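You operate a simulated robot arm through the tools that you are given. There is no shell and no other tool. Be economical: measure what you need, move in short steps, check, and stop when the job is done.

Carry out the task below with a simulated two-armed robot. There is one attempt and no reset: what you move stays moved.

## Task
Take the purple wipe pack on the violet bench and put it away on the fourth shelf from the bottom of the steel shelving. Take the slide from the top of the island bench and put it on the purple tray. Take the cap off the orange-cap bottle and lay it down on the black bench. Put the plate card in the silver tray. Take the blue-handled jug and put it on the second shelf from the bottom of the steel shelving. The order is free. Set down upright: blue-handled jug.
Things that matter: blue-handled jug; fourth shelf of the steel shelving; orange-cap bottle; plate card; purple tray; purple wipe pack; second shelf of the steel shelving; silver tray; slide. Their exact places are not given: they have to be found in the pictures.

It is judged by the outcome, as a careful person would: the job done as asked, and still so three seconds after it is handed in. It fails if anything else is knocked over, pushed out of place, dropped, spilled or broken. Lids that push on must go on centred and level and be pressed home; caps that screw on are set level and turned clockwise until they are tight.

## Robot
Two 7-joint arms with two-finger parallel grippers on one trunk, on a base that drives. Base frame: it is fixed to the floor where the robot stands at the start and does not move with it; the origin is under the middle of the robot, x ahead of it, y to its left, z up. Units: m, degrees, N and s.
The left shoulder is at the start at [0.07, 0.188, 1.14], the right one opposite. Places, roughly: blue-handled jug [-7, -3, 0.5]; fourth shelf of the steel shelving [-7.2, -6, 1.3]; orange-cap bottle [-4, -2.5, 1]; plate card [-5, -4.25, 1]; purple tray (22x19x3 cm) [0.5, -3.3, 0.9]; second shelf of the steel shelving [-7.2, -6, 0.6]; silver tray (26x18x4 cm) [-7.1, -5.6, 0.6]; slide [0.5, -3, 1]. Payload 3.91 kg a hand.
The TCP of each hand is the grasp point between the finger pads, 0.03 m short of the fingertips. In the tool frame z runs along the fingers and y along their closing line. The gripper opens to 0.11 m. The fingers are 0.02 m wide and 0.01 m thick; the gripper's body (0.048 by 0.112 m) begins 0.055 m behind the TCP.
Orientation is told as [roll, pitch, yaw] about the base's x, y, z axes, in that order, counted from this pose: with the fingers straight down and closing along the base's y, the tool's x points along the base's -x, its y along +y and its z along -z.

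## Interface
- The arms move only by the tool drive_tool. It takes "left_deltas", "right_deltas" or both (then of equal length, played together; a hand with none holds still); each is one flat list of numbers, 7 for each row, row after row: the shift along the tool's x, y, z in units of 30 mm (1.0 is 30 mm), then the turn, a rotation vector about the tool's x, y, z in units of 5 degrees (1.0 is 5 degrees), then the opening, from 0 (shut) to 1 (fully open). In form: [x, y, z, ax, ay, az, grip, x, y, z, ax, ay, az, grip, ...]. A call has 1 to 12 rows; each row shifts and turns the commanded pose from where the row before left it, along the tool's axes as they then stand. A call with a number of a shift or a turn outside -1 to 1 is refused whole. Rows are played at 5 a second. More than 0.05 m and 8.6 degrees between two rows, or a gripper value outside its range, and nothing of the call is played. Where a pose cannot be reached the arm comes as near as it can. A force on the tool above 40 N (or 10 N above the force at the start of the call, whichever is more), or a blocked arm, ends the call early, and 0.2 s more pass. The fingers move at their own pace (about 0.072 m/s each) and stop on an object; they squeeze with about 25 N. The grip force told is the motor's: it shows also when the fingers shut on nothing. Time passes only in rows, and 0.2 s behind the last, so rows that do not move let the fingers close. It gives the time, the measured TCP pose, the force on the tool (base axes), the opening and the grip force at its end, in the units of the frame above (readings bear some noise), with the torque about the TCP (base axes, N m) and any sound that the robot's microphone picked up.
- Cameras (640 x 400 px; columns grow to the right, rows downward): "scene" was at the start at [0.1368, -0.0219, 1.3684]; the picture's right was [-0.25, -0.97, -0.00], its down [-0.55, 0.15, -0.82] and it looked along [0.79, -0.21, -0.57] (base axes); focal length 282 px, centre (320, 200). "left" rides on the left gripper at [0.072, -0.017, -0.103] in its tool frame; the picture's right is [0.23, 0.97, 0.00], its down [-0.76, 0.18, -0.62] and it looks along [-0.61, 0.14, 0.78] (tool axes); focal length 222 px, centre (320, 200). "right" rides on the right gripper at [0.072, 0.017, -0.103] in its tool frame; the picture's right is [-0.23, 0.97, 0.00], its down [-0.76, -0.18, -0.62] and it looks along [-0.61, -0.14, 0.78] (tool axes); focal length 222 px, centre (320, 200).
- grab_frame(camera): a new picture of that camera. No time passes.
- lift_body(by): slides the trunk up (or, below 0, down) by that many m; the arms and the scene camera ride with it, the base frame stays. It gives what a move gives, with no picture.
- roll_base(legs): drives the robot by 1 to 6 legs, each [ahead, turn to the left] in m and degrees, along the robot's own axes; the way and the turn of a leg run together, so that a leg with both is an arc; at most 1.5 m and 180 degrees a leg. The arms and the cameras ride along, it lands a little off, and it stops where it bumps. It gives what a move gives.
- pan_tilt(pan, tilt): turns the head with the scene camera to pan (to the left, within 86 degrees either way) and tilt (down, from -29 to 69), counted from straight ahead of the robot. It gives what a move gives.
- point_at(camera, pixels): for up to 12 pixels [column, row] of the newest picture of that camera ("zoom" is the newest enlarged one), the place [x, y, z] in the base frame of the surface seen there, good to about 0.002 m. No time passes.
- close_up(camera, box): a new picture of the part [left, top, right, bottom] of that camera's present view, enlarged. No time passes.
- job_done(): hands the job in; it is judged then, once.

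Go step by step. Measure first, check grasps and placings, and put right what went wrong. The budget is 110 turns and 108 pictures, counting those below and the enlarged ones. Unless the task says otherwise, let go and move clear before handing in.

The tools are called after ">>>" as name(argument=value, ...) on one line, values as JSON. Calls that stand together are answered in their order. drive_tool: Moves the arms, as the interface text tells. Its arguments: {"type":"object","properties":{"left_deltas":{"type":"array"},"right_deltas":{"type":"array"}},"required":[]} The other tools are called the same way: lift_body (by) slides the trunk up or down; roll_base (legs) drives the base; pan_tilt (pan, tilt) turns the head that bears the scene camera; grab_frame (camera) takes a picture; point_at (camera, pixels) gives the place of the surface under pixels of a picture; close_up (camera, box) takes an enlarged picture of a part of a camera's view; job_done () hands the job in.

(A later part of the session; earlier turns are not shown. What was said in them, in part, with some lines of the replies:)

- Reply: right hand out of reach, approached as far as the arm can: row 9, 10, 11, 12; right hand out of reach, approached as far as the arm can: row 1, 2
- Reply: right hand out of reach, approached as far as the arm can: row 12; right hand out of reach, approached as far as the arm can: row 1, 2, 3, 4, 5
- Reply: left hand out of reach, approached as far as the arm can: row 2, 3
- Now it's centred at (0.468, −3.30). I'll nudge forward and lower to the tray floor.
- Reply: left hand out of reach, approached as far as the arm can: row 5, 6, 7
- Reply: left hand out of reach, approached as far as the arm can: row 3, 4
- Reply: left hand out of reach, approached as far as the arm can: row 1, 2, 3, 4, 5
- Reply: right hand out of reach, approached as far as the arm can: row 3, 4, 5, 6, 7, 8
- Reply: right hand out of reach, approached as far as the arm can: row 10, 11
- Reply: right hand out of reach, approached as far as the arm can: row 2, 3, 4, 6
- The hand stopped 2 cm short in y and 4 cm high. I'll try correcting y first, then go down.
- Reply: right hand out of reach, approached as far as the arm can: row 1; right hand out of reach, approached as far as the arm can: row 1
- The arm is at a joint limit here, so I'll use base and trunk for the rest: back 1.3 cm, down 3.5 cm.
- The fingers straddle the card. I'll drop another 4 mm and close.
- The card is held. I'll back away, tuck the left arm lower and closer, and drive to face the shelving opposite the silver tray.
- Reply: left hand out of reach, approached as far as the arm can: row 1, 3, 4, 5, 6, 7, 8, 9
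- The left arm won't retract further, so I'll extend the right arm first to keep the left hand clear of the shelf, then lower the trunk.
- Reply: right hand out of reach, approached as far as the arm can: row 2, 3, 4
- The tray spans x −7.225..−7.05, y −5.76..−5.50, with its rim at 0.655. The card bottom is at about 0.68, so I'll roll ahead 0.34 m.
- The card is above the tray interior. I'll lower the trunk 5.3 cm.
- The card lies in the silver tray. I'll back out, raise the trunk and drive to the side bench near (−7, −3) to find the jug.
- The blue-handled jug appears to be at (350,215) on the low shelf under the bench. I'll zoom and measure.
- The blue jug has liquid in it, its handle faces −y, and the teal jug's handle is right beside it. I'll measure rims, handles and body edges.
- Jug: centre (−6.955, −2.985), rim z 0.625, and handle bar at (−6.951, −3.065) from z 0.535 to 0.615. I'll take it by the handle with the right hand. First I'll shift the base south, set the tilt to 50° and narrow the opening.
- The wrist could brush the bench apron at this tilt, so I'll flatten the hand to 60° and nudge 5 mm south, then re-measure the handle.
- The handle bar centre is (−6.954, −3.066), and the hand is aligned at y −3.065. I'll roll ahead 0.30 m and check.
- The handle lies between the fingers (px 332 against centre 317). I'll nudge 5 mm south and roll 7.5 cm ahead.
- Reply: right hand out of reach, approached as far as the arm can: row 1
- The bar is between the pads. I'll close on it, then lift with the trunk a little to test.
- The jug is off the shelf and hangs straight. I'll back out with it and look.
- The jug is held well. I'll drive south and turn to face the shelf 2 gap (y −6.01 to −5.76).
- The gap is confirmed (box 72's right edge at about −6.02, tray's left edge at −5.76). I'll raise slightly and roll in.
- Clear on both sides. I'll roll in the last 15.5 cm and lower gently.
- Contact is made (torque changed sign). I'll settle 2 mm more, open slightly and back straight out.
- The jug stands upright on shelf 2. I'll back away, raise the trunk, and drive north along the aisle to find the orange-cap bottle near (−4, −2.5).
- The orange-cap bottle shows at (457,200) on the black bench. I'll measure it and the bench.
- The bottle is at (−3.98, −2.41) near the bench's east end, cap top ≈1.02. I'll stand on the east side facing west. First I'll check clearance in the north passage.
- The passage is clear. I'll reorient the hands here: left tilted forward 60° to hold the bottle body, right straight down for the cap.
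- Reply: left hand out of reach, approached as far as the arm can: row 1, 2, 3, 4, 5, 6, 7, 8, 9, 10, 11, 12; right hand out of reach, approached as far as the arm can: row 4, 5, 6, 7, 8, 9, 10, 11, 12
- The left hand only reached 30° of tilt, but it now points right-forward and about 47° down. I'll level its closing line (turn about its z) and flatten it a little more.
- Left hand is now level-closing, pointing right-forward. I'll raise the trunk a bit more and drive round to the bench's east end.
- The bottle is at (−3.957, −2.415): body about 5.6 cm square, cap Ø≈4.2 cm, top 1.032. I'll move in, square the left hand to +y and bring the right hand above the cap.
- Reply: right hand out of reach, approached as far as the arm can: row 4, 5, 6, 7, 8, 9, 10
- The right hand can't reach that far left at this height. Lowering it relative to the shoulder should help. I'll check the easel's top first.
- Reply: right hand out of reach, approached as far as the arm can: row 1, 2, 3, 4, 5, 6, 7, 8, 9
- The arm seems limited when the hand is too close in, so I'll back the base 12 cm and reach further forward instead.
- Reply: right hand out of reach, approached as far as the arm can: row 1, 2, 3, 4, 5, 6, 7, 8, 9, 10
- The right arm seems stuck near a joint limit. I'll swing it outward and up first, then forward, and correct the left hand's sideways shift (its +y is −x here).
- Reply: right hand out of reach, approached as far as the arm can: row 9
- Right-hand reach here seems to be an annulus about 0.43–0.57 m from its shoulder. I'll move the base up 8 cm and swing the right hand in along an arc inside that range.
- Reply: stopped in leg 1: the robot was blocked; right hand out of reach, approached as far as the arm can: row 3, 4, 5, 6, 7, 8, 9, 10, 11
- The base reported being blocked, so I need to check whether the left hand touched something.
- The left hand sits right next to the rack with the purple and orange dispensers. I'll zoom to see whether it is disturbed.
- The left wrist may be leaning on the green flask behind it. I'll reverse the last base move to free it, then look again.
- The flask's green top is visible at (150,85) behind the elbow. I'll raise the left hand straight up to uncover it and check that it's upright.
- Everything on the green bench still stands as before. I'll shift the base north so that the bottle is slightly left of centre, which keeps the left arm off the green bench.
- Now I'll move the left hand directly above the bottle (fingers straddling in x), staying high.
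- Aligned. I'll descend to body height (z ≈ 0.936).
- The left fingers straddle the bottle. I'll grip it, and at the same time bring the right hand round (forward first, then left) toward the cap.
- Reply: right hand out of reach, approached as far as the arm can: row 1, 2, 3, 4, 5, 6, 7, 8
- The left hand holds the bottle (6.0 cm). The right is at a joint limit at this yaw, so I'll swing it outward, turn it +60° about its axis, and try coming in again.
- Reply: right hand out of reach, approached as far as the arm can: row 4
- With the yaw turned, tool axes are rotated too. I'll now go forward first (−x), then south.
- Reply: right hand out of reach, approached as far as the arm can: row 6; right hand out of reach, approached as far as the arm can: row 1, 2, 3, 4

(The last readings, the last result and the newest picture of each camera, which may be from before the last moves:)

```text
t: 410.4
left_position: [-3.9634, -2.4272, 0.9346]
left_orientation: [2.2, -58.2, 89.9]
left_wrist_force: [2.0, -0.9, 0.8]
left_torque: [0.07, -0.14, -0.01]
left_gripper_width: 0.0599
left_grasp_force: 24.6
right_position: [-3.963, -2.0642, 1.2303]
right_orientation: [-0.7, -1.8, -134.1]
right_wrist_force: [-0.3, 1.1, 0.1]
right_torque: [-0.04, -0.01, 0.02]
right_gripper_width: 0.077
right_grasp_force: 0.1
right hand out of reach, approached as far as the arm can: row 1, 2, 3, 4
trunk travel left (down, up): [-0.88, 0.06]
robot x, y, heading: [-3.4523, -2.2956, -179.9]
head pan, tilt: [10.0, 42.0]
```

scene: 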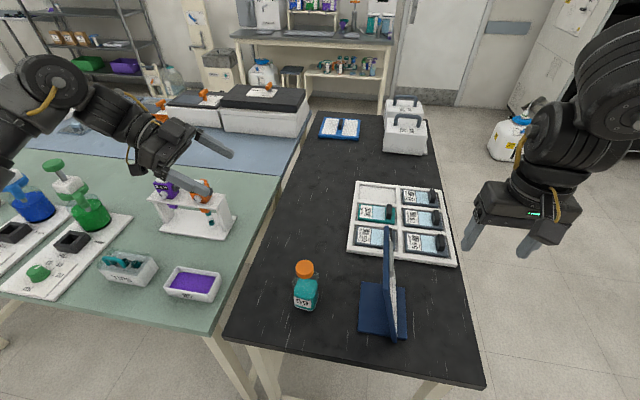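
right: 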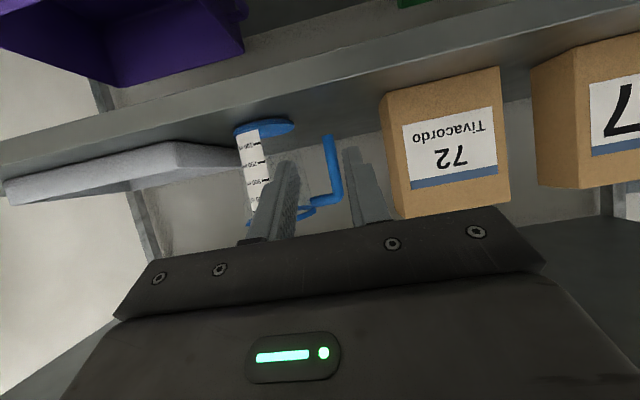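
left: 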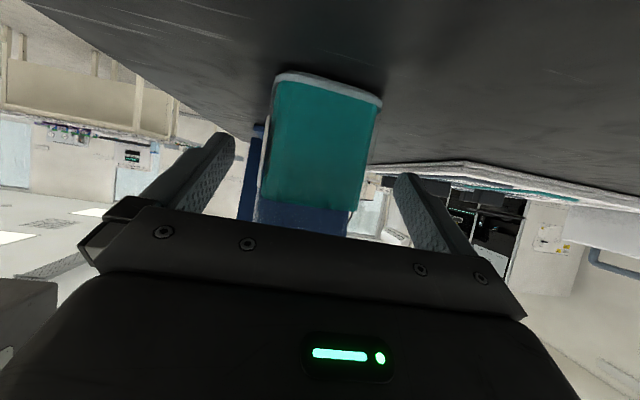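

The right arm's usable zone at this height is too narrow. I'll lift the bottle with the left hand, back into the open aisle, and work there with the right hand lower.

>>> drive_tool(left_deltas=[-0.853, 0, -0.5225, 0, 0, 0, 0, -0.853, 0, -0.5225, 0, 0, 0, 0, -0.853, 0, -0.5225, 0, 0, 0, 0, -0.853, 0, -0.5225, 0, 0, 0, 0, 0, 0, 0, 0, 0, 0, 0])

>>> roll_base(legs=[[-0.42, 0]])

>>> drive_tool(right_deltas=[0, 0, 1, 0, 0, 0, 0.7, 0, 0, 1, 0, 0, 0, 0.7, 0, 0, 1, 0, 0, 0, 0.7, 0, 0, 1, 0, 0, 0, 0.7, 0, 0, 1, 0, 0, 0, 0.7, -0.5, 0.5, 0.7, 0, 0, 0, 0.7, -0.7, 0.7, 0, 0, 0, 0, 0.7, -0.7, 0.7, 0, 0, 0, 0, 0.7])

>>> grab_frame(camera="scene")

```text
t: 411.6
left_position: [-3.9609, -2.4282, 1.0527]
left_orientation: [2.0, -58.2, 89.9]
left_wrist_force: [0.5, -0.1, -1.2]
left_torque: [0.0, 0.04, 0.03]
left_gripper_width: 0.06
left_grasp_force: 25.1
right_position: [-3.9632, -2.0625, 1.2303]
right_orientation: [-0.7, -1.7, -134.1]
right_wrist_force: [0.6, -0.6, 0.4]
right_torque: [-0.02, -0.02, -0.03]
right_gripper_width: 0.0771
right_grasp_force: 0.0
trunk travel left (down, up): [-0.88, 0.06]
robot x, y, heading: [-3.4538, -2.2974, -179.9]
head pan, tilt: [10.0, 42.0]
```

```text
t: 414.2
left_position: [-3.5415, -2.427, 1.0524]
left_orientation: [2.0, -58.2, 90.2]
left_wrist_force: [-0.5, 0.2, -2.8]
left_torque: [0.0, 0.01, 0.02]
left_gripper_width: 0.0596
left_grasp_force: 24.9
right_position: [-3.5444, -2.0619, 1.2295]
right_orientation: [-0.7, -1.7, -134.0]
right_wrist_force: [-0.5, 0.3, 0.9]
right_torque: [0.03, -0.01, 0.02]
right_gripper_width: 0.0769
right_grasp_force: 0.1
trunk travel left (down, up): [-0.88, 0.06]
robot x, y, heading: [-3.0335, -2.2953, -179.8]
head pan, tilt: [10.0, 42.0]
```

```text
t: 416.0
left_position: [-3.539, -2.4272, 1.0539]
left_orientation: [2.2, -58.2, 90.1]
left_wrist_force: [-0.2, 0.1, -3.2]
left_torque: [-0.01, -0.02, -0.01]
left_gripper_width: 0.0599
left_grasp_force: 25.3
right_position: [-3.5014, -2.053, 1.1181]
right_orientation: [-0.7, -1.7, -134.0]
right_wrist_force: [-0.5, 0.6, -0.3]
right_torque: [0.0, -0.01, 0.0]
right_gripper_width: 0.077
right_grasp_force: 0.1
right hand out of reach, approached as far as the arm can: row 2, 3, 4, 5, 6, 7, 8
trunk travel left (down, up): [-0.88, 0.06]
robot x, y, heading: [-3.0299, -2.2948, -179.5]
head pan, tilt: [10.0, 42.0]
```

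```text
17 pictures are left
```

scene: 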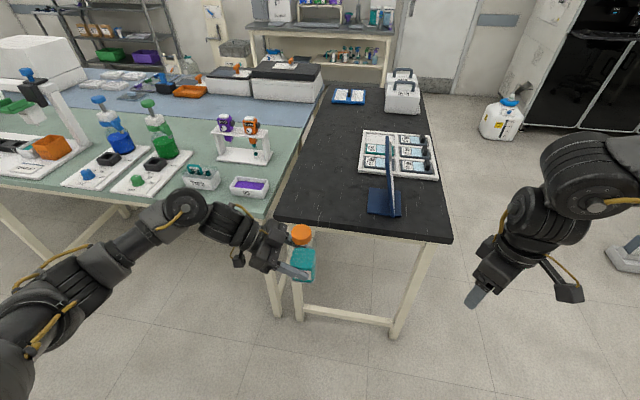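

The right arm appears folded to its elbow limit, while the left has freedom. I'll bring the bottle to the right hand instead: right up 12 cm, left moving +y.

>>> drive_tool(right_deltas=[0, 0, -1, 0, 0, 0, 0.7, 0, 0, -1, 0, 0, 0, 0.7, 0, 0, -1, 0, 0, 0, 0.7, 0, 0, -1, 0, 0, 0, 0.7, 0, 0, 0, 0, 0, 0, 0.7, 0, 0, 0, 0, 0, 0, 0.7, 0, 0, 0, 0, 0, 0, 0.7, 0, 0, 0, 0, 0, 0, 0.7, 0, 0, 0, 0, 0, 0, 0.7, 0, 0, 0, 0, 0, 0, 0.7], left_deltas=[0, 0, 0, 0, 0, 0, 0, -0.5225, 0, 0.853, 0, 0, 0, 0, -0.5225, 0, 0.853, 0, 0, 0, 0, -0.5225, 0, 0.853, 0, 0, 0, 0, -0.5225, 0, 0.853, 0, 0, 0, 0, -0.5225, 0, 0.853, 0, 0, 0, 0, -0.5225, 0, 0.853, 0, 0, 0, 0, -0.5225, 0, 0.853, 0, 0, 0, 0, -0.5225, 0, 0.853, 0, 0, 0, 0, -0.5225, 0, 0.853, 0, 0, 0, 0])

```text
t: 418.2
left_position: [-3.5469, -2.1546, 1.053]
left_orientation: [2.3, -58.1, 90.0]
left_wrist_force: [-0.2, 0.3, -2.6]
left_torque: [-0.04, 0.01, -0.03]
left_gripper_width: 0.0597
left_grasp_force: 25.0
right_position: [-3.4963, -2.0505, 1.2344]
right_orientation: [-0.6, -1.7, -134.1]
right_wrist_force: [-0.6, -0.3, -0.6]
right_torque: [-0.03, -0.01, -0.02]
right_gripper_width: 0.0772
right_grasp_force: 0.0
trunk travel left (down, up): [-0.88, 0.06]
robot x, y, heading: [-3.0329, -2.2963, -179.7]
head pan, tilt: [10.0, 42.0]
```

The left moves freely, so it will do the alignment. I'll bring the cap (now at about −3.547, −2.141, top 1.151) under the right hand at (−3.496, −2.051).

>>> drive_tool(left_deltas=[-0.5225, -0.56, 0.853, 0, 0, 0, 0, -0.5225, -0.56, 0.853, 0, 0, 0, 0, -0.5225, -0.56, 0.853, 0, 0, 0, 0, 0, 0, 0, 0, 0, 0, 0])

>>> pan_tilt(pan=-25, tilt=38)

>>> grab_frame(camera="scene")

>>> grab_frame(camera="right")

```text
t: 419.2
left_position: [-3.5007, -2.0645, 1.0525]
left_orientation: [2.0, -58.2, 90.2]
left_wrist_force: [0.1, -0.7, -3.0]
left_torque: [-0.03, 0.0, 0.04]
left_gripper_width: 0.0597
left_grasp_force: 25.0
right_position: [-3.4974, -2.0533, 1.2364]
right_orientation: [-0.7, -1.7, -134.0]
right_wrist_force: [0.2, -0.8, 0.0]
right_torque: [-0.01, -0.02, 0.01]
right_gripper_width: 0.0771
right_grasp_force: 0.1
trunk travel left (down, up): [-0.88, 0.06]
robot x, y, heading: [-3.0331, -2.2942, -179.7]
head pan, tilt: [10.0, 42.0]
```

```text
t: 420.2
left_position: [-3.5003, -2.0638, 1.0518]
left_orientation: [2.1, -58.1, 90.0]
left_wrist_force: [0.0, 1.0, -3.0]
left_torque: [-0.02, -0.01, -0.03]
left_gripper_width: 0.06
left_grasp_force: 24.9
right_position: [-3.497, -2.0528, 1.2361]
right_orientation: [-0.7, -1.6, -134.0]
right_wrist_force: [-0.4, 0.5, 0.3]
right_torque: [0.0, 0.03, -0.02]
right_gripper_width: 0.0771
right_grasp_force: 0.0
trunk travel left (down, up): [-0.88, 0.06]
robot x, y, heading: [-3.0314, -2.2939, -179.7]
head pan, tilt: [-25.0, 38.0]
```

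```text
16 pictures are left
```

scene: 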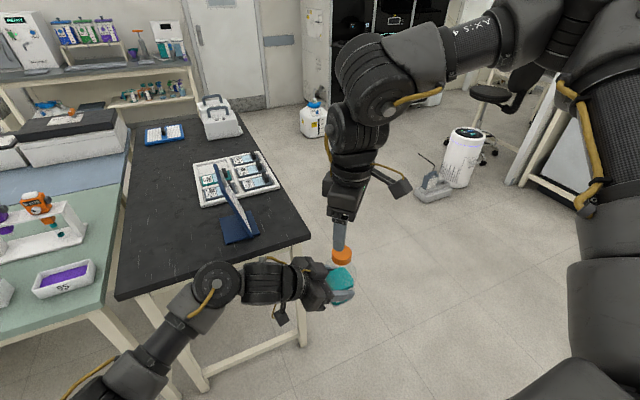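

```text
15 pictures are left
```

right: 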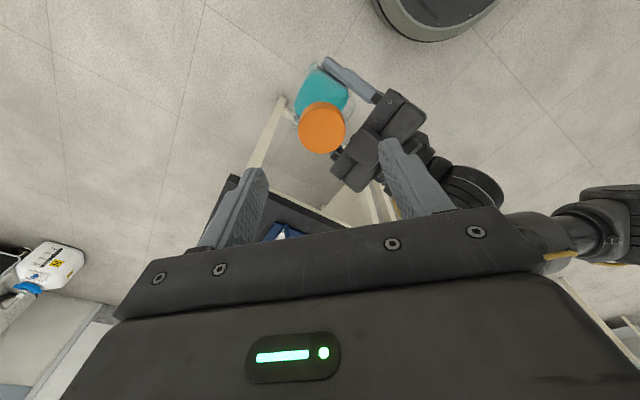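

The cap is below and between the right fingers (right view 322,127). I'll measure it exactly.

>>> point_at(camera="right", pixels=[[322, 127], [322, 108], [322, 145], [302, 127], [343, 127], [310, 112]])

>>> point_at(camera="scene", pixels=[[342, 252], [335, 253], [350, 253], [342, 262]])

```text
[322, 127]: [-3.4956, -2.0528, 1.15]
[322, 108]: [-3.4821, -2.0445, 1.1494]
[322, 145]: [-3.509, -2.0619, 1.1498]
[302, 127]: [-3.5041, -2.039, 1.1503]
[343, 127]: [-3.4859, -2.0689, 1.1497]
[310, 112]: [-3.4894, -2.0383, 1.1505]
```

```text
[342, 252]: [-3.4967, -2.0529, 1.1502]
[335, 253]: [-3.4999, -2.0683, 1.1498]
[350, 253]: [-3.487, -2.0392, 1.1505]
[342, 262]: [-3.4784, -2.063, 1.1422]
```

The cap centre coincides with the right TCP. I'll raise the bottle 7.6 cm into the right fingers and close on the cap.

>>> drive_tool(left_deltas=[-0.72, 0, -0.441, 0, 0, 0, 0, -0.72, 0, -0.441, 0, 0, 0, 0, -0.72, 0, -0.441, 0, 0, 0, 0, 0, 0, 0, 0, 0, 0, 0], right_deltas=[0, 0, 0, 0, 0, 0, 0.7, 0, 0, 0, 0, 0, 0, 0.7, 0, 0, 0, 0, 0, 0, 0.7, 0, 0, 0, 0, 0, 0, 0.7])

>>> grab_frame(camera="right")

>>> close_up(camera="scene", box=[240, 160, 440, 320])

```text
t: 421.2
left_position: [-3.4989, -2.0643, 1.1273]
left_orientation: [2.1, -58.2, 90.1]
left_wrist_force: [0.2, 0.5, -2.4]
left_torque: [-0.03, 0.01, -0.01]
left_gripper_width: 0.0596
left_grasp_force: 25.4
right_position: [-3.4965, -2.0529, 1.236]
right_orientation: [-0.7, -1.6, -134.0]
right_wrist_force: [-0.2, -0.3, -0.1]
right_torque: [0.0, -0.01, 0.01]
right_gripper_width: 0.0768
right_grasp_force: 0.1
trunk travel left (down, up): [-0.88, 0.06]
robot x, y, heading: [-3.0355, -2.2947, -179.5]
head pan, tilt: [-25.0, 38.0]
```

```text
14 pictures are left
```

right: 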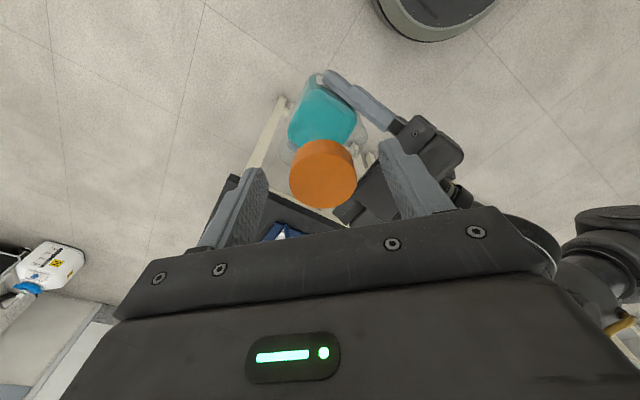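

```text
2.50 times, centred on (340, 240) of scene
```

zoom: 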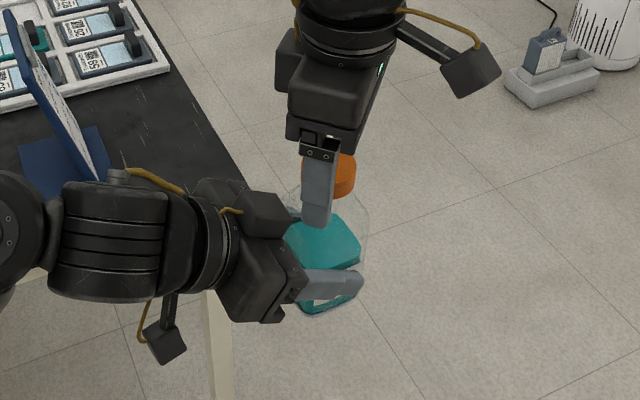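

The cap is between the fingers. I'll close and check the grip.

>>> drive_tool(right_deltas=[0, 0, 0, 0, 0, 0, 0, 0, 0, 0, 0, 0, 0, 0, 0, 0, 0, 0, 0, 0, 0, 0, 0, 0, 0, 0, 0, 0])

>>> drive_tool(right_deltas=[0, 0, 0, 0, 0, -1, 0, 0, 0, 0, 0, 0, -1, 0, 0, 0, 0, 0, 0, -1, 0, 0, 0, 0, 0, 0, -1, 0, 0, 0, 0, 0, 0, -1, 0, 0, 0, 0, 0, 0, -1, 0])

```text
t: 422.2
left_position: [-3.5002, -2.0643, 1.1282]
left_orientation: [2.1, -58.3, 90.2]
left_wrist_force: [-7.0, 8.7, -2.1]
left_torque: [-0.73, -0.52, 0.03]
left_gripper_width: 0.0599
left_grasp_force: 25.6
right_position: [-3.4964, -2.0523, 1.2358]
right_orientation: [-0.6, -1.7, -133.9]
right_wrist_force: [6.2, -8.2, -0.1]
right_torque: [-0.25, -0.21, 0.03]
right_gripper_width: 0.04
right_grasp_force: 24.9
trunk travel left (down, up): [-0.88, 0.06]
robot x, y, heading: [-3.0292, -2.2964, -179.7]
head pan, tilt: [-25.0, 38.0]
```

```text
t: 423.6
left_position: [-3.5002, -2.0661, 1.1275]
left_orientation: [2.1, -58.3, 90.2]
left_wrist_force: [-12.2, 7.3, -3.8]
left_torque: [-0.11, -0.95, 0.09]
left_gripper_width: 0.0596
left_grasp_force: 25.1
right_position: [-3.4989, -2.0519, 1.2356]
right_orientation: [-1.4, -1.1, -103.9]
right_wrist_force: [12.1, -7.5, 1.3]
right_torque: [-0.73, -0.32, 0.05]
right_gripper_width: 0.0399
right_grasp_force: 25.5
trunk travel left (down, up): [-0.88, 0.06]
robot x, y, heading: [-3.0315, -2.2934, -179.6]
head pan, tilt: [-25.0, 38.0]
```

Turned 30° with little resistance, but there's about 14 N of sideways load. I'll relieve it with a small left-hand shift and keep turning.

>>> drive_tool(right_deltas=[0, 0, 0, 0, 0, 0, 0, 0, 0, 0, 0, 0, -1, 0, 0, 0, 0, 0, 0, -1, 0, 0, 0, 0, 0, 0, -1, 0, 0, 0, 0, 0, 0, -1, 0, 0, 0, 0, 0, 0, -1, 0, 0, 0, 0, 0, 0, -1, 0, 0, 0, 0, 0, 0, -1, 0, 0, 0, 0, 0, 0, -1, 0], left_deltas=[-0.03, 0.08, 0.05, 0, 0, 0, 0, 0, 0, 0, 0, 0, 0, 0, 0, 0, 0, 0, 0, 0, 0, 0, 0, 0, 0, 0, 0, 0, 0, 0, 0, 0, 0, 0, 0, 0, 0, 0, 0, 0, 0, 0, 0, 0, 0, 0, 0, 0, 0, 0, 0, 0, 0, 0, 0, 0, 0, 0, 0, 0, 0, 0, 0])

>>> close_up(camera="scene", box=[270, 180, 410, 300])

```text
t: 425.6
left_position: [-3.5008, -2.0641, 1.1268]
left_orientation: [2.1, -58.2, 90.0]
left_wrist_force: [16.0, -9.6, -5.7]
left_torque: [0.24, 1.24, -0.16]
left_gripper_width: 0.0599
left_grasp_force: 25.7
right_position: [-3.4991, -2.052, 1.2365]
right_orientation: [-2.0, 0.0, -63.8]
right_wrist_force: [-15.6, 8.7, 3.3]
right_torque: [0.6, 0.4, 0.0]
right_gripper_width: 0.04
right_grasp_force: 25.1
trunk travel left (down, up): [-0.88, 0.06]
robot x, y, heading: [-3.0314, -2.2963, -179.9]
head pan, tilt: [-25.0, 38.0]
```

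```text
3.33 times, centred on (340, 240) of scene
```

zoom: 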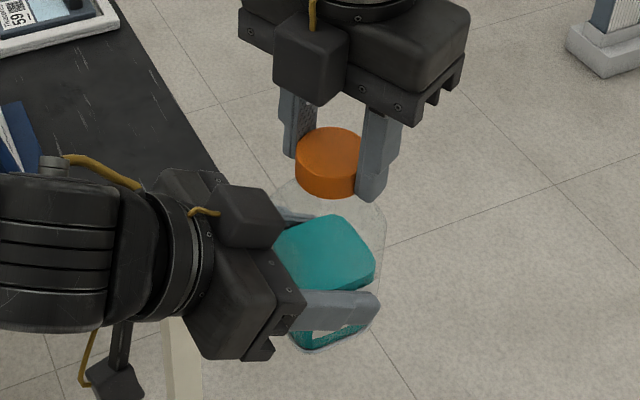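

The side force reversed after the shift, so I'll give half of it back and keep turning.

>>> drive_tool(right_deltas=[0, 0, 0, 0, 0, 0, 0, 0, 0, 0, 0, 0, -1, 0, 0, 0, 0, 0, 0, -1, 0, 0, 0, 0, 0, 0, -1, 0, 0, 0, 0, 0, 0, -1, 0, 0, 0, 0, 0, 0, -1, 0, 0, 0, 0, 0, 0, -1, 0, 0, 0, 0, 0, 0, -1, 0, 0, 0, 0, 0, 0, -1, 0], left_deltas=[0.015, -0.045, -0.025, 0, 0, 0, 0, 0, 0, 0, 0, 0, 0, 0, 0, 0, 0, 0, 0, 0, 0, 0, 0, 0, 0, 0, 0, 0, 0, 0, 0, 0, 0, 0, 0, 0, 0, 0, 0, 0, 0, 0, 0, 0, 0, 0, 0, 0, 0, 0, 0, 0, 0, 0, 0, 0, 0, 0, 0, 0, 0, 0, 0])

```text
t: 427.6
left_position: [-3.5006, -2.0636, 1.1278]
left_orientation: [2.1, -58.2, 90.2]
left_wrist_force: [6.7, 12.1, -6.3]
left_torque: [-0.7, 0.64, -0.05]
left_gripper_width: 0.0604
left_grasp_force: 25.4
right_position: [-3.4979, -2.0515, 1.2362]
right_orientation: [-1.3, 1.2, -23.9]
right_wrist_force: [-7.3, -12.7, 3.8]
right_torque: [-0.75, 0.09, -0.02]
right_gripper_width: 0.04
right_grasp_force: 24.8
trunk travel left (down, up): [-0.88, 0.06]
robot x, y, heading: [-3.0299, -2.2978, -179.6]
head pan, tilt: [-25.0, 38.0]
```

A lift force is building (3.8 N), so the thread is rising. I'll keep turning and let the right hand rise slightly.

>>> drive_tool(right_deltas=[0, 0, -0.03, 0, 0, -1, 0, 0, 0, -0.01, 0, 0, -1, 0, 0, 0, -0.01, 0, 0, -1, 0, 0, 0, -0.01, 0, 0, -1, 0, 0, 0, -0.01, 0, 0, -1, 0, 0, 0, -0.01, 0, 0, -1, 0, 0, 0, -0.01, 0, 0, -1, 0, 0, 0, -0.01, 0, 0, -1, 0, 0, 0, -0.01, 0, 0, -1, 0, 0, 0, -0.01, 0, 0, -1, 0])

```text
t: 429.8
left_position: [-3.5002, -2.0642, 1.1278]
left_orientation: [2.2, -58.4, 90.1]
left_wrist_force: [6.9, 7.4, 11.7]
left_torque: [-0.41, 0.31, -0.06]
left_gripper_width: 0.0604
left_grasp_force: 24.9
right_position: [-3.4984, -2.0515, 1.2387]
right_orientation: [0.0, 1.8, 26.2]
right_wrist_force: [-7.1, -7.9, -14.2]
right_torque: [-0.3, 0.46, 0.02]
right_gripper_width: 0.04
right_grasp_force: 25.1
trunk travel left (down, up): [-0.88, 0.06]
robot x, y, heading: [-3.0328, -2.2969, -179.5]
head pan, tilt: [-25.0, 38.0]
```

Still threaded (pull 14 N after my rise), and the wrist has range left. I'll continue turning without lifting.

>>> drive_tool(right_deltas=[0, 0, 0.03, 0, 0, -1, 0, 0, 0, 0, 0, 0, -1, 0, 0, 0, 0, 0, 0, -1, 0, 0, 0, 0, 0, 0, -1, 0, 0, 0, 0, 0, 0, -1, 0, 0, 0, 0, 0, 0, -1, 0, 0, 0, 0, 0, 0, -1, 0, 0, 0, 0, 0, 0, -1, 0, 0, 0, 0, 0, 0, -1, 0, 0, 0, 0, 0, 0, -1, 0, 0, 0, 0, 0, 0, -1, 0, 0, 0, 0, 0, 0, -1, 0])

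>>> close_up(camera="scene", box=[270, 180, 410, 300])

```text
t: 432.4
left_position: [-3.5019, -2.0644, 1.1272]
left_orientation: [2.1, -58.3, 90.2]
left_wrist_force: [-1.6, 8.8, 1.6]
left_torque: [-0.46, -0.1, 0.01]
left_gripper_width: 0.06
left_grasp_force: 25.3
right_position: [-3.4977, -2.0517, 1.2393]
right_orientation: [1.7, 0.9, 86.2]
right_wrist_force: [1.7, -10.4, -4.5]
right_torque: [-0.65, 0.0, 0.01]
right_gripper_width: 0.0399
right_grasp_force: 24.6
trunk travel left (down, up): [-0.88, 0.06]
robot x, y, heading: [-3.0284, -2.2975, -179.9]
head pan, tilt: [-25.0, 38.0]
```

```text
3.33 times, centred on (340, 240) of scene
```

zoom: 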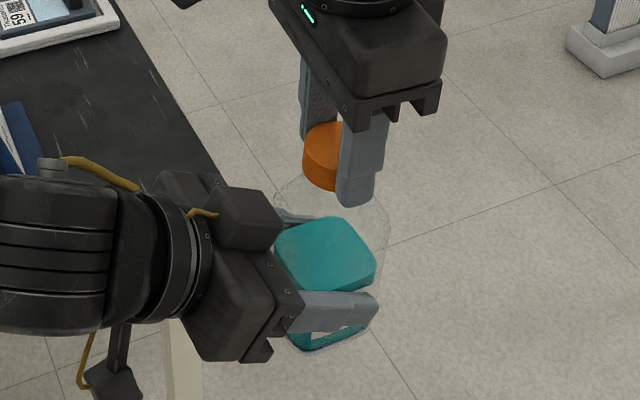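

Turned 220° so far with force easing. I'll continue.

>>> drive_tool(right_deltas=[0, 0, 0, 0, 0, -1, 0, 0, 0, 0, 0, 0, -1, 0, 0, 0, 0, 0, 0, -1, 0, 0, 0, 0, 0, 0, -1, 0, 0, 0, 0, 0, 0, -1, 0, 0, 0, 0, 0, 0, -1, 0, 0, 0, -0.01, 0, 0, -1, 0, 0, 0, -0.01, 0, 0, -1, 0, 0, 0, -0.01, 0, 0, -1, 0, 0, 0, -0.01, 0, 0, -1, 0, 0, 0, -0.01, 0, 0, -1, 0, 0, 0, -0.01, 0, 0, -1, 0])

```text
t: 435.0
left_position: [-3.5012, -2.065, 1.1268]
left_orientation: [2.1, -58.3, 90.1]
left_wrist_force: [-4.6, -4.2, -1.8]
left_torque: [0.31, -0.5, 0.11]
left_gripper_width: 0.0598
left_grasp_force: 24.9
right_position: [-3.4981, -2.0519, 1.2405]
right_orientation: [1.6, -0.9, 146.2]
right_wrist_force: [5.0, 3.8, -0.2]
right_torque: [0.06, -0.12, -0.06]
right_gripper_width: 0.0402
right_grasp_force: 24.5
trunk travel left (down, up): [-0.88, 0.06]
robot x, y, heading: [-3.0319, -2.2941, -179.7]
head pan, tilt: [-25.0, 38.0]
```

280° turned and vertical force near zero. I'll test a gentle lift of 6 mm.

>>> drive_tool(right_deltas=[0, 0, -0.1, 0, 0, -0.5, 0, 0, 0, -0.1, 0, 0, -0.5, 0])

```text
t: 435.6
left_position: [-3.5006, -2.064, 1.1282]
left_orientation: [2.0, -58.2, 90.1]
left_wrist_force: [-3.7, -4.2, 0.5]
left_torque: [0.44, -0.32, 0.05]
left_gripper_width: 0.0597
left_grasp_force: 25.7
right_position: [-3.4977, -2.052, 1.2465]
right_orientation: [1.4, -1.1, 151.2]
right_wrist_force: [3.7, 4.8, -3.3]
right_torque: [0.09, -0.09, -0.01]
right_gripper_width: 0.0399
right_grasp_force: 25.3
trunk travel left (down, up): [-0.88, 0.06]
robot x, y, heading: [-3.0332, -2.295, -179.8]
head pan, tilt: [-25.0, 38.0]
```

It rose freely, so the cap is off the thread. I'll lower the bottle away with the left hand and look.

>>> drive_tool(left_deltas=[0.256, 0, 0.157, 0, 0, 0, 0, 0.256, 0, 0.157, 0, 0, 0, 0, 0.6, 0, 0.366, 0, 0, 0, 0, 0.853, 0, 0.5225, 0, 0, 0, 0, 0, 0, 0, 0, 0, 0, 0])

>>> grab_frame(camera="scene")

```text
t: 436.8
left_position: [-3.5036, -2.0644, 1.0565]
left_orientation: [2.1, -58.2, 90.1]
left_wrist_force: [0.8, -0.2, -3.4]
left_torque: [-0.02, -0.04, 0.01]
left_gripper_width: 0.0602
left_grasp_force: 25.5
right_position: [-3.4987, -2.0504, 1.2467]
right_orientation: [1.5, -1.1, 151.0]
right_wrist_force: [0.9, -0.1, -1.0]
right_torque: [-0.02, -0.01, -0.01]
right_gripper_width: 0.0403
right_grasp_force: 25.0
trunk travel left (down, up): [-0.88, 0.06]
robot x, y, heading: [-3.034, -2.2954, -179.8]
head pan, tilt: [-25.0, 38.0]
```

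```text
10 pictures are left
```

scene: 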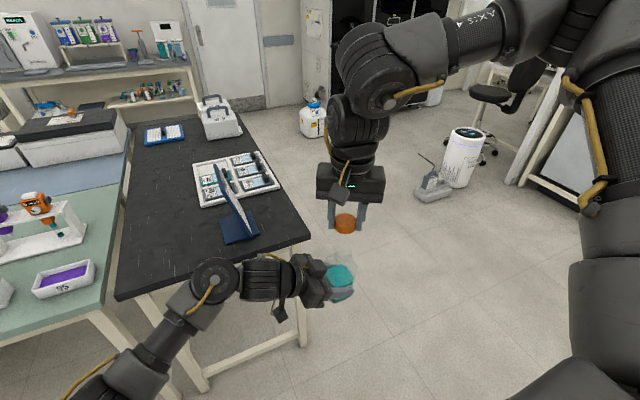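

The cap is off in the right hand and the open bottle is in the left. I'll return the bottle: left back to its earlier relative position, then roll ahead.

>>> drive_tool(left_deltas=[0.5225, 0.104, -0.853, 0, 0, 0, 0, 0.5225, 0.104, -0.853, 0, 0, 0, 0, 0.5225, 0.104, -0.853, 0, 0, 0, 0, 0.5225, 0.104, -0.853, 0, 0, 0, 0, 0.5225, 0.104, -0.853, 0, 0, 0, 0, 0.5225, 0.104, -0.853, 0, 0, 0, 0, 0.5225, 0.104, -0.853, 0, 0, 0, 0, 0.5225, 0.104, -0.853, 0, 0, 0, 0, 0.5225, 0.104, -0.853, 0, 0, 0, 0, 0.5225, 0.104, -0.853, 0, 0, 0, 0, 0.5225, 0.104, -0.853, 0, 0, 0, 0, 0.5225, 0.104, -0.853, 0, 0, 0, 0])

>>> roll_base(legs=[[0.42, 0]])

```text
t: 439.4
left_position: [-3.526, -2.4285, 1.0592]
left_orientation: [2.0, -58.3, 90.1]
left_wrist_force: [-1.0, -0.6, -2.3]
left_torque: [-0.02, -0.02, 0.01]
left_gripper_width: 0.0597
left_grasp_force: 25.1
right_position: [-3.498, -2.0531, 1.2474]
right_orientation: [1.4, -1.3, 151.0]
right_wrist_force: [-0.3, -0.4, -0.8]
right_torque: [0.0, 0.01, 0.05]
right_gripper_width: 0.0398
right_grasp_force: 25.2
trunk travel left (down, up): [-0.88, 0.06]
robot x, y, heading: [-3.0313, -2.2951, -179.8]
head pan, tilt: [-25.0, 38.0]
```

```text
t: 442.0
left_position: [-3.9458, -2.4298, 1.0601]
left_orientation: [2.2, -58.2, 90.0]
left_wrist_force: [0.1, 0.8, -3.6]
left_torque: [-0.05, -0.03, 0.01]
left_gripper_width: 0.0599
left_grasp_force: 25.1
right_position: [-3.9172, -2.0551, 1.2476]
right_orientation: [1.5, -1.2, 151.0]
right_wrist_force: [0.6, -0.3, -0.5]
right_torque: [0.01, 0.0, 0.01]
right_gripper_width: 0.0398
right_grasp_force: 25.1
trunk travel left (down, up): [-0.88, 0.06]
robot x, y, heading: [-3.4514, -2.2993, -179.6]
head pan, tilt: [-25.0, 38.0]
```

>>> drive_tool(left_deltas=[0.708, 0.108, 0.434, 0, 0, 0, 0, 0.708, 0.108, 0.434, 0, 0, 0, 0, 0.708, 0.108, 0.434, 0, 0, 0, 0, 0.708, 0.108, 0.434, 0, 0, 0, 0, 0.65, 0.108, 0.4, 0, 0, 0, 0, 0.06, 0, 0.036, 0, 0, 0, 0, 0, 0, 0, 0, 0, 0, 0])

>>> pan_tilt(pan=5, tilt=42)

>>> close_up(camera="scene", box=[200, 150, 440, 330])

```text
t: 443.6
left_position: [-3.9652, -2.4318, 0.9361]
left_orientation: [2.1, -58.2, 90.2]
left_wrist_force: [-0.2, 0.1, -2.7]
left_torque: [-0.05, -0.03, -0.01]
left_gripper_width: 0.0598
left_grasp_force: 25.3
right_position: [-3.9186, -2.0556, 1.2469]
right_orientation: [1.4, -1.1, 151.2]
right_wrist_force: [0.7, 0.2, -0.6]
right_torque: [0.02, -0.01, -0.01]
right_gripper_width: 0.0399
right_grasp_force: 24.8
trunk travel left (down, up): [-0.88, 0.06]
robot x, y, heading: [-3.449, -2.2989, -179.8]
head pan, tilt: [-25.0, 38.0]
```

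```text
t: 444.6
left_position: [-3.9651, -2.4309, 0.9352]
left_orientation: [2.1, -58.3, 90.3]
left_wrist_force: [0.1, 0.5, -3.4]
left_torque: [-0.06, -0.03, 0.01]
left_gripper_width: 0.0599
left_grasp_force: 25.3
right_position: [-3.92, -2.0552, 1.2463]
right_orientation: [1.5, -1.1, 151.1]
right_wrist_force: [-0.2, 0.7, 0.3]
right_torque: [0.01, 0.0, 0.01]
right_gripper_width: 0.0398
right_grasp_force: 25.0
trunk travel left (down, up): [-0.88, 0.06]
robot x, y, heading: [-3.4511, -2.2969, -179.4]
head pan, tilt: [5.0, 42.0]
```

```text
2.22 times, centred on (320, 240) of scene
```

zoom: 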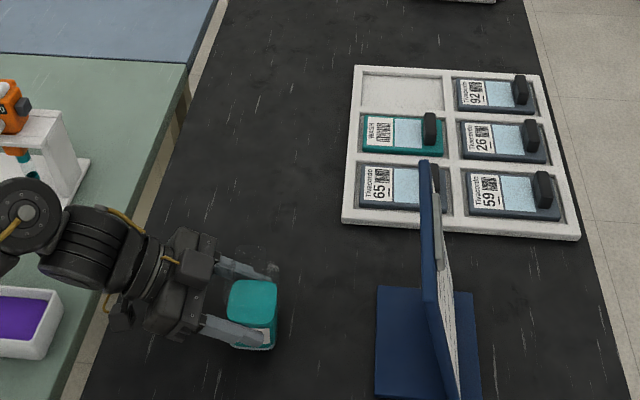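

The weight still hangs, so the base isn't touching yet. I'll lower gently in small steps.

>>> drive_tool(left_deltas=[0.06, 0, 0.036, 0, 0, 0, 0, 0, 0, 0, 0, 0, 0, 0])

>>> drive_tool(left_deltas=[0.05, 0, 0.03, 0, 0, 0, 0, 0, 0, 0, 0, 0, 0, 0])

>>> drive_tool(left_deltas=[0.05, 0, 0.03, 0, 0, 0, 0, 0, 0, 0, 0, 0, 0, 0])

```text
t: 445.2
left_position: [-3.9655, -2.4306, 0.9356]
left_orientation: [2.3, -58.3, 90.1]
left_wrist_force: [-0.4, -1.2, 7.3]
left_torque: [0.24, -0.26, -0.01]
left_gripper_width: 0.06
left_grasp_force: 25.2
right_position: [-3.9184, -2.0546, 1.2468]
right_orientation: [1.5, -1.2, 151.1]
right_wrist_force: [-0.1, -0.1, 0.5]
right_torque: [-0.02, -0.06, 0.01]
right_gripper_width: 0.04
right_grasp_force: 24.7
trunk travel left (down, up): [-0.88, 0.06]
robot x, y, heading: [-3.4486, -2.2969, -179.7]
head pan, tilt: [5.0, 42.0]
```

```text
t: 445.8
left_position: [-3.965, -2.431, 0.9348]
left_orientation: [2.3, -58.5, 90.0]
left_wrist_force: [-1.2, -3.7, 18.9]
left_torque: [0.58, -0.49, -0.08]
left_gripper_width: 0.0598
left_grasp_force: 25.1
right_position: [-3.9181, -2.0555, 1.2475]
right_orientation: [1.5, -1.3, 151.1]
right_wrist_force: [-0.3, -0.6, -0.2]
right_torque: [-0.01, 0.0, -0.01]
right_gripper_width: 0.04
right_grasp_force: 24.8
trunk travel left (down, up): [-0.88, 0.06]
robot x, y, heading: [-3.4506, -2.2985, -179.8]
head pan, tilt: [5.0, 42.0]
```

```text
t: 446.4
left_position: [-3.9642, -2.4312, 0.9318]
left_orientation: [2.4, -58.3, 90.0]
left_wrist_force: [-2.1, -5.2, 20.0]
left_torque: [0.25, -0.55, -0.12]
left_gripper_width: 0.0598
left_grasp_force: 24.9
right_position: [-3.9172, -2.0552, 1.2469]
right_orientation: [1.5, -1.2, 151.1]
right_wrist_force: [-0.5, 0.2, -0.2]
right_torque: [0.0, 0.04, 0.0]
right_gripper_width: 0.0398
right_grasp_force: 24.6
trunk travel left (down, up): [-0.88, 0.06]
robot x, y, heading: [-3.4548, -2.2962, -179.6]
head pan, tilt: [5.0, 42.0]
```

Firm contact: the bottle stands. I'll open the left hand and rise straight up.

>>> drive_tool(left_deltas=[0, 0, 0, 0, 0, 0, 1, 0, 0, 0, 0, 0, 0, 1, 0, 0, 0, 0, 0, 0, 1, -0.853, 0, -0.5225, 0, 0, 0, 1, -0.853, 0, -0.5225, 0, 0, 0, 1, -0.853, 0, -0.5225, 0, 0, 0, 1, -0.853, 0, -0.5225, 0, 0, 0, 1, -0.853, 0, -0.5225, 0, 0, 0, 1, -0.853, 0, -0.5225, 0, 0, 0, 1, -0.853, 0, -0.5225, 0, 0, 0, 1, -0.853, 0, -0.5225, 0, 0, 0, 1])

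>>> grab_frame(camera="scene")

```text
t: 448.8
left_position: [-3.9604, -2.4301, 1.1706]
left_orientation: [2.1, -58.2, 90.2]
left_wrist_force: [0.3, -0.3, -0.8]
left_torque: [-0.01, 0.0, 0.01]
left_gripper_width: 0.1101
left_grasp_force: 0.1
right_position: [-3.918, -2.0544, 1.2468]
right_orientation: [1.4, -1.1, 151.2]
right_wrist_force: [-0.1, 0.6, -0.2]
right_torque: [-0.02, 0.02, 0.02]
right_gripper_width: 0.0398
right_grasp_force: 24.7
trunk travel left (down, up): [-0.88, 0.06]
robot x, y, heading: [-3.4518, -2.3005, -179.9]
head pan, tilt: [5.0, 42.0]
```

```text
8 pictures are left
```

scene: 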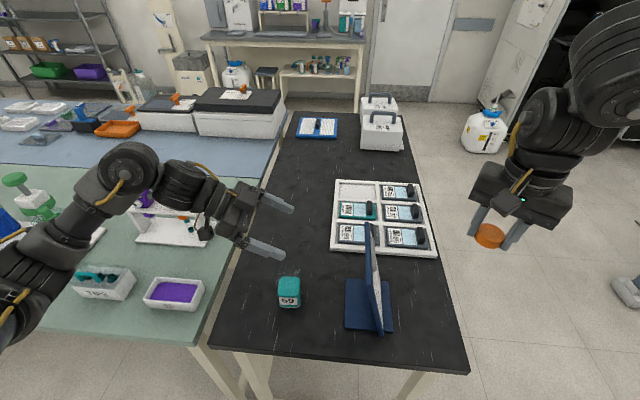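

The open bottle stands in its place. Next I'll lay the cap on the clear black-bench area south of the bottle. I'll back off, tuck the left hand in and up, and shift the base south.

>>> roll_base(legs=[[-0.42, 0]])

>>> drive_tool(left_deltas=[0, -1, 0, 0, 0, 0, 0.5, 0, -1, 0, 0, 0, 0, 0.5, 0, -1, 0, 0, 0, 0, 0.5, 0.3, -1, -0.5, 0, 0, 0, 0.5, 0.3, -1, -0.5, 0, 0, 0, 0.5, 0.3, -1, -0.5, 0, 0, 0, 0.5, 0.3, -1, -0.5, 0, 0, 0, 0.5, -0.3, -1, -0.7, 0, 0, 0, 0.5, -0.8, 0, -0.5, 0, 0, 0, 0.5, -0.8, 0, -0.5, 0, 0, 0, 0.5])

>>> roll_base(legs=[[0, 50], [0.64, 0], [0, -50]])

>>> grab_frame(camera="scene")

```text
t: 451.4
left_position: [-3.5384, -2.4289, 1.1698]
left_orientation: [1.9, -58.1, 90.4]
left_wrist_force: [-0.6, 0.5, 0.4]
left_torque: [0.0, -0.02, -0.05]
left_gripper_width: 0.11
left_grasp_force: 0.1
right_position: [-3.4967, -2.0518, 1.2453]
right_orientation: [1.4, -1.1, 151.3]
right_wrist_force: [-0.1, 0.1, -0.7]
right_torque: [-0.03, -0.02, 0.0]
right_gripper_width: 0.0399
right_grasp_force: 24.9
trunk travel left (down, up): [-0.88, 0.06]
robot x, y, heading: [-3.0305, -2.2955, -179.6]
head pan, tilt: [5.0, 42.0]
```

```text
t: 453.6
left_position: [-3.3597, -2.4499, 1.1859]
left_orientation: [2.6, -58.8, 85.6]
left_wrist_force: [-0.8, -0.9, -0.2]
left_torque: [-0.02, -0.05, 0.0]
left_gripper_width: 0.0548
left_grasp_force: 0.1
left hand out of reach, approached as far as the arm can: row 6, 7, 8, 9, 10
right_position: [-3.4962, -2.0518, 1.246]
right_orientation: [1.5, -1.2, 151.2]
right_wrist_force: [0.2, 0.1, -0.6]
right_torque: [0.02, 0.01, -0.04]
right_gripper_width: 0.0402
right_grasp_force: 25.2
trunk travel left (down, up): [-0.88, 0.06]
robot x, y, heading: [-3.0264, -2.2946, -179.4]
head pan, tilt: [5.0, 42.0]
```

```text
t: 454.7
left_position: [-3.3348, -2.488, 1.1863]
left_orientation: [2.5, -58.7, 93.0]
left_wrist_force: [1.3, 0.1, -0.3]
left_torque: [-0.01, -0.02, -0.01]
left_gripper_width: 0.0551
left_grasp_force: 0.0
right_position: [-3.5234, -2.1121, 1.2461]
right_orientation: [1.6, -1.0, 158.4]
right_wrist_force: [0.4, 0.0, 0.1]
right_torque: [-0.01, 0.03, 0.03]
right_gripper_width: 0.0397
right_grasp_force: 25.5
trunk travel left (down, up): [-0.88, 0.06]
robot x, y, heading: [-3.0303, -2.2966, -172.6]
head pan, tilt: [5.0, 42.0]
stopped in leg 1: the robot was blocked; the commanded pose is now the measured one
```

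```text
7 pictures are left
5 turns are left
```

scene: 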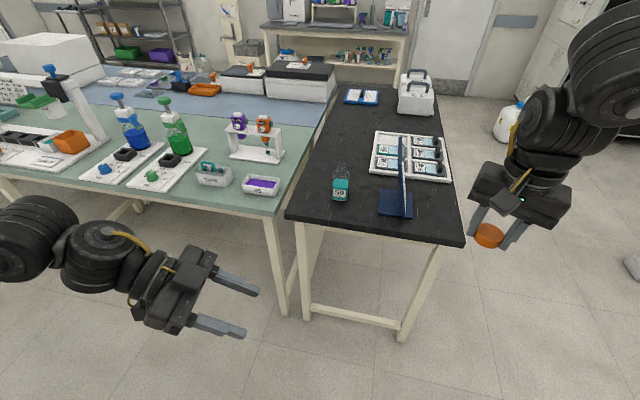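

The turn was blocked and only a few turns are left, so I'll use the clear strip at the bench's north-east corner instead. I'll straighten, roll in, lower most of the way and check.

>>> roll_base(legs=[[0, -7.6], [0.42, 0]])

>>> lift_body(by=-0.22)

>>> pan_tilt(pan=-15, tilt=45)

>>> grab_frame(camera="scene")

>>> grab_frame(camera="right")

```text
t: 456.1
left_position: [-3.3595, -2.4499, 1.1867]
left_orientation: [2.9, -58.8, 85.3]
left_wrist_force: [-0.2, -0.2, -0.2]
left_torque: [0.03, 0.0, 0.02]
left_gripper_width: 0.0546
left_grasp_force: 0.0
right_position: [-3.4978, -2.0521, 1.247]
right_orientation: [1.6, -1.2, 151.1]
right_wrist_force: [0.3, -0.1, 0.5]
right_torque: [0.01, 0.03, 0.0]
right_gripper_width: 0.0398
right_grasp_force: 25.0
trunk travel left (down, up): [-0.88, 0.06]
robot x, y, heading: [-3.0344, -2.2974, -180.0]
head pan, tilt: [5.0, 42.0]
stopped in leg 2: the robot was blocked; the commanded pose is now the measured one
```

```text
t: 458.4
left_position: [-3.3613, -2.4498, 0.9665]
left_orientation: [2.8, -58.8, 85.5]
left_wrist_force: [-0.1, -0.8, 0.3]
left_torque: [-0.01, -0.02, 0.0]
left_gripper_width: 0.055
left_grasp_force: 0.0
right_position: [-3.4998, -2.0516, 1.0271]
right_orientation: [1.5, -1.0, 151.1]
right_wrist_force: [-0.1, 0.6, 0.0]
right_torque: [0.01, 0.01, 0.05]
right_gripper_width: 0.0398
right_grasp_force: 24.7
trunk travel left (down, up): [-0.66, 0.28]
robot x, y, heading: [-3.0332, -2.2937, -179.9]
head pan, tilt: [5.0, 42.0]
```

```text
t: 459.2
left_position: [-3.3616, -2.4503, 0.9669]
left_orientation: [2.7, -58.9, 85.5]
left_wrist_force: [0.3, 0.0, -0.6]
left_torque: [-0.02, 0.0, 0.02]
left_gripper_width: 0.055
left_grasp_force: 0.0
right_position: [-3.5002, -2.0519, 1.0274]
right_orientation: [1.5, -1.0, 151.1]
right_wrist_force: [0.2, 1.0, 0.4]
right_torque: [-0.02, -0.02, 0.01]
right_gripper_width: 0.0398
right_grasp_force: 25.2
trunk travel left (down, up): [-0.66, 0.28]
robot x, y, heading: [-3.0336, -2.294, -179.7]
head pan, tilt: [-15.0, 45.0]
```

```text
6 pictures are left
```

scene: 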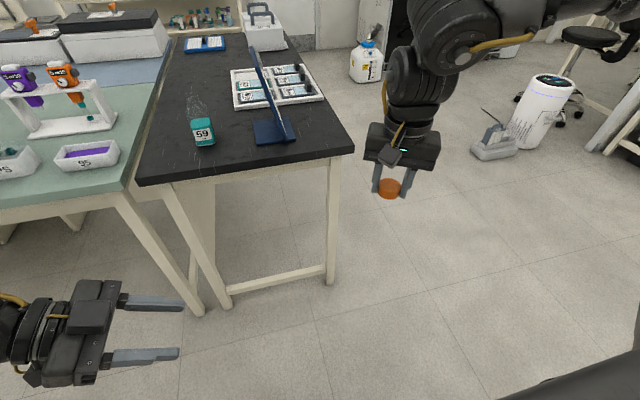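

```text
5 pictures are left
4 turns are left
```

right: 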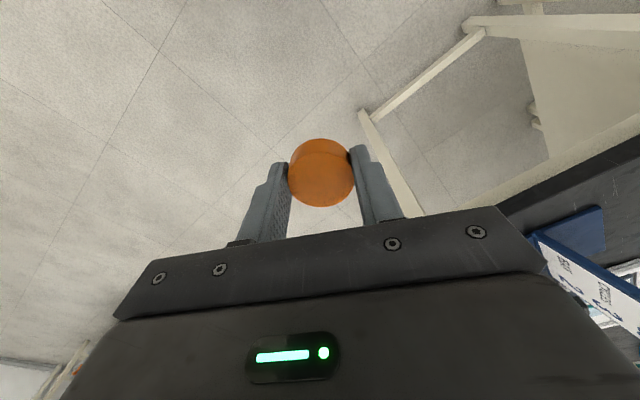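

The block seems to come from the left arm pressing on its own limit. I'll relax it outward and up, raise a little, roll in and lower partway.

>>> drive_tool(left_deltas=[0, 0.7, 0, 0, 0, 0, 0.5, 0, 0.6, 0, 0, 0, 0, 0.5, -0.853, 0, -0.5225, 0, 0, 0, 0.5, -0.853, 0, -0.5225, 0, 0, 0, 0.5, -0.853, 0, -0.5225, 0, 0, 0, 0.5])

>>> lift_body(by=0.1)

>>> roll_base(legs=[[0.41, 0]])

>>> lift_body(by=-0.13)

>>> grab_frame(camera="scene")

>>> grab_frame(camera="right")

```text
t: 460.4
left_position: [-3.3978, -2.4477, 1.0564]
left_orientation: [2.7, -58.7, 85.6]
left_wrist_force: [0.1, -0.4, -0.2]
left_torque: [-0.01, -0.01, -0.04]
left_gripper_width: 0.0553
left_grasp_force: 0.0
right_position: [-3.4983, -2.052, 1.0267]
right_orientation: [1.5, -1.0, 151.0]
right_wrist_force: [-0.4, 1.0, 0.1]
right_torque: [-0.02, 0.01, 0.02]
right_gripper_width: 0.0398
right_grasp_force: 25.2
trunk travel left (down, up): [-0.66, 0.28]
robot x, y, heading: [-3.0324, -2.2952, -179.7]
head pan, tilt: [-15.0, 45.0]
```

```text
t: 461.7
left_position: [-3.3999, -2.4472, 1.1568]
left_orientation: [2.7, -58.8, 85.5]
left_wrist_force: [-0.1, 0.0, -0.6]
left_torque: [0.03, -0.02, 0.03]
left_gripper_width: 0.0551
left_grasp_force: 0.1
right_position: [-3.5001, -2.0527, 1.1261]
right_orientation: [1.5, -1.1, 151.1]
right_wrist_force: [-0.5, -0.6, 0.9]
right_torque: [-0.01, -0.03, -0.01]
right_gripper_width: 0.0401
right_grasp_force: 25.2
trunk travel left (down, up): [-0.76, 0.18]
robot x, y, heading: [-3.035, -2.2926, -180.0]
head pan, tilt: [-15.0, 45.0]
```

```text
t: 464.2
left_position: [-3.8009, -2.4515, 1.1576]
left_orientation: [2.9, -58.8, 85.8]
left_wrist_force: [0.7, -1.2, -0.1]
left_torque: [0.0, -0.02, 0.0]
left_gripper_width: 0.055
left_grasp_force: 0.0
right_position: [-3.9037, -2.057, 1.1273]
right_orientation: [1.4, -1.1, 151.3]
right_wrist_force: [1.2, 0.0, -0.5]
right_torque: [0.01, 0.0, -0.01]
right_gripper_width: 0.04
right_grasp_force: 25.2
trunk travel left (down, up): [-0.76, 0.18]
robot x, y, heading: [-3.437, -2.2946, -179.6]
head pan, tilt: [-15.0, 45.0]
```

```text
t: 465.8
left_position: [-3.8001, -2.452, 1.0255]
left_orientation: [2.9, -58.7, 85.9]
left_wrist_force: [0.2, 0.2, 0.0]
left_torque: [-0.03, 0.02, 0.04]
left_gripper_width: 0.055
left_grasp_force: 0.1
right_position: [-3.9045, -2.0568, 0.9959]
right_orientation: [1.4, -1.0, 151.4]
right_wrist_force: [-0.7, -0.7, -0.3]
right_torque: [0.0, 0.04, 0.01]
right_gripper_width: 0.0397
right_grasp_force: 24.6
trunk travel left (down, up): [-0.63, 0.31]
robot x, y, heading: [-3.4359, -2.2957, -179.5]
head pan, tilt: [-15.0, 45.0]
```

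```text
4 pictures are left
```

scene: 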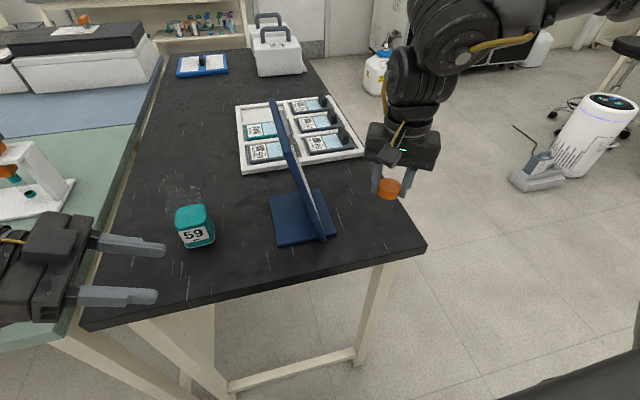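

```text
3 pictures are left
3 turns are left
```

right: 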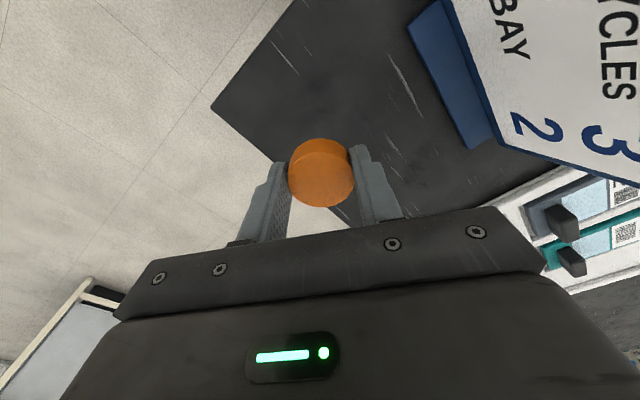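

The cap is over the bare corner strip (bench edges at y −2.00 and x −3.87). I'll lower 7.8 cm, release, rise, back off and look.

>>> lift_body(by=-0.078)

>>> drive_tool(right_deltas=[0, 0, 0, 0, 0, 0, 0.45, 0, 0, 0, 0, 0, 0, 0.55, 0, 0, 0, 0, 0, 0, 0.6, 0, 0, 0, 0, 0, 0, 0.6])

>>> lift_body(by=0.22)

>>> grab_frame(camera="scene")

>>> grab_frame(camera="right")

```text
t: 467.0
left_position: [-3.8013, -2.452, 0.9482]
left_orientation: [2.8, -58.8, 85.8]
left_wrist_force: [0.3, 0.3, -0.3]
left_torque: [0.02, -0.04, 0.0]
left_gripper_width: 0.055
left_grasp_force: 0.0
right_position: [-3.9046, -2.0565, 0.919]
right_orientation: [1.5, -1.0, 151.4]
right_wrist_force: [-0.5, -0.4, -1.1]
right_torque: [0.01, -0.03, 0.0]
right_gripper_width: 0.0399
right_grasp_force: 25.5
trunk travel left (down, up): [-0.552, 0.388]
robot x, y, heading: [-3.4362, -2.2927, -179.6]
head pan, tilt: [-15.0, 45.0]
```

```text
t: 468.0
left_position: [-3.801, -2.4517, 0.9483]
left_orientation: [2.8, -58.8, 85.7]
left_wrist_force: [0.6, 0.2, 1.0]
left_torque: [-0.01, -0.01, 0.03]
left_gripper_width: 0.055
left_grasp_force: 0.1
right_position: [-3.9036, -2.0573, 0.9188]
right_orientation: [1.5, -1.0, 151.3]
right_wrist_force: [0.6, -0.3, -0.7]
right_torque: [0.04, 0.0, 0.03]
right_gripper_width: 0.0658
right_grasp_force: 0.0
trunk travel left (down, up): [-0.552, 0.388]
robot x, y, heading: [-3.4377, -2.2973, -179.7]
head pan, tilt: [-15.0, 45.0]
```

```text
t: 470.3
left_position: [-3.8009, -2.4524, 1.1684]
left_orientation: [2.7, -58.8, 85.8]
left_wrist_force: [-0.1, -0.3, 0.1]
left_torque: [-0.02, 0.0, 0.0]
left_gripper_width: 0.055
left_grasp_force: 0.0
right_position: [-3.9046, -2.0559, 1.1385]
right_orientation: [1.6, -1.0, 151.3]
right_wrist_force: [0.1, -0.9, 0.2]
right_torque: [-0.04, 0.02, 0.0]
right_gripper_width: 0.0661
right_grasp_force: 0.1
trunk travel left (down, up): [-0.772, 0.168]
robot x, y, heading: [-3.438, -2.2941, -179.6]
head pan, tilt: [-15.0, 45.0]
```

```text
2 pictures are left
```

scene: 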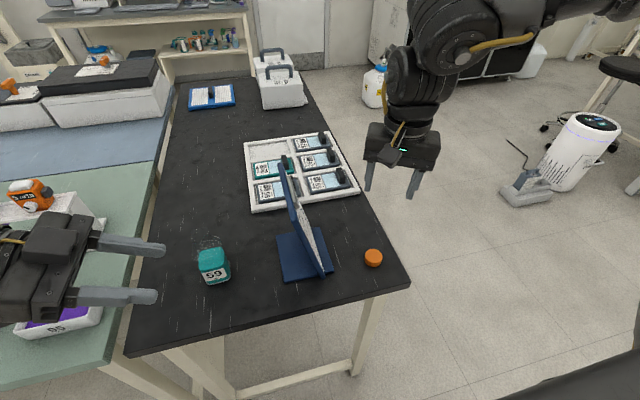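

```text
1 pictures are left
2 turns are left
```

right: 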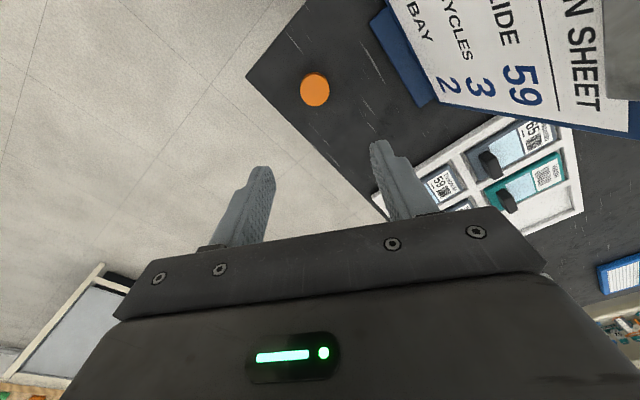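

The cap lies flat on the black bench at (373,257), the open bottle stands at (213,265), and both hands are empty and clear. All five jobs are done, so I'm handing in.

>>> job_done()

```text
The job is handed in.
```

I finished all five jobs and handed in the work:

- **Wipe pack:** it is on the fourth shelf of the steel shelving.
- **Slide:** it lies on the purple tray.
- **Plate card:** it is in the silver tray.
- **Blue-handled jug:** it stands upright on the second shelf.
- **Orange cap:** it is off and lying on the black bench. I lifted the bottle to unscrew the cap and then put it back, standing open, about where it was.

While I was setting up for the bottle, a base move was blocked, possibly because my left arm touched something on the green bench. The items I could see there afterwards were still standing and showed no visible shift.
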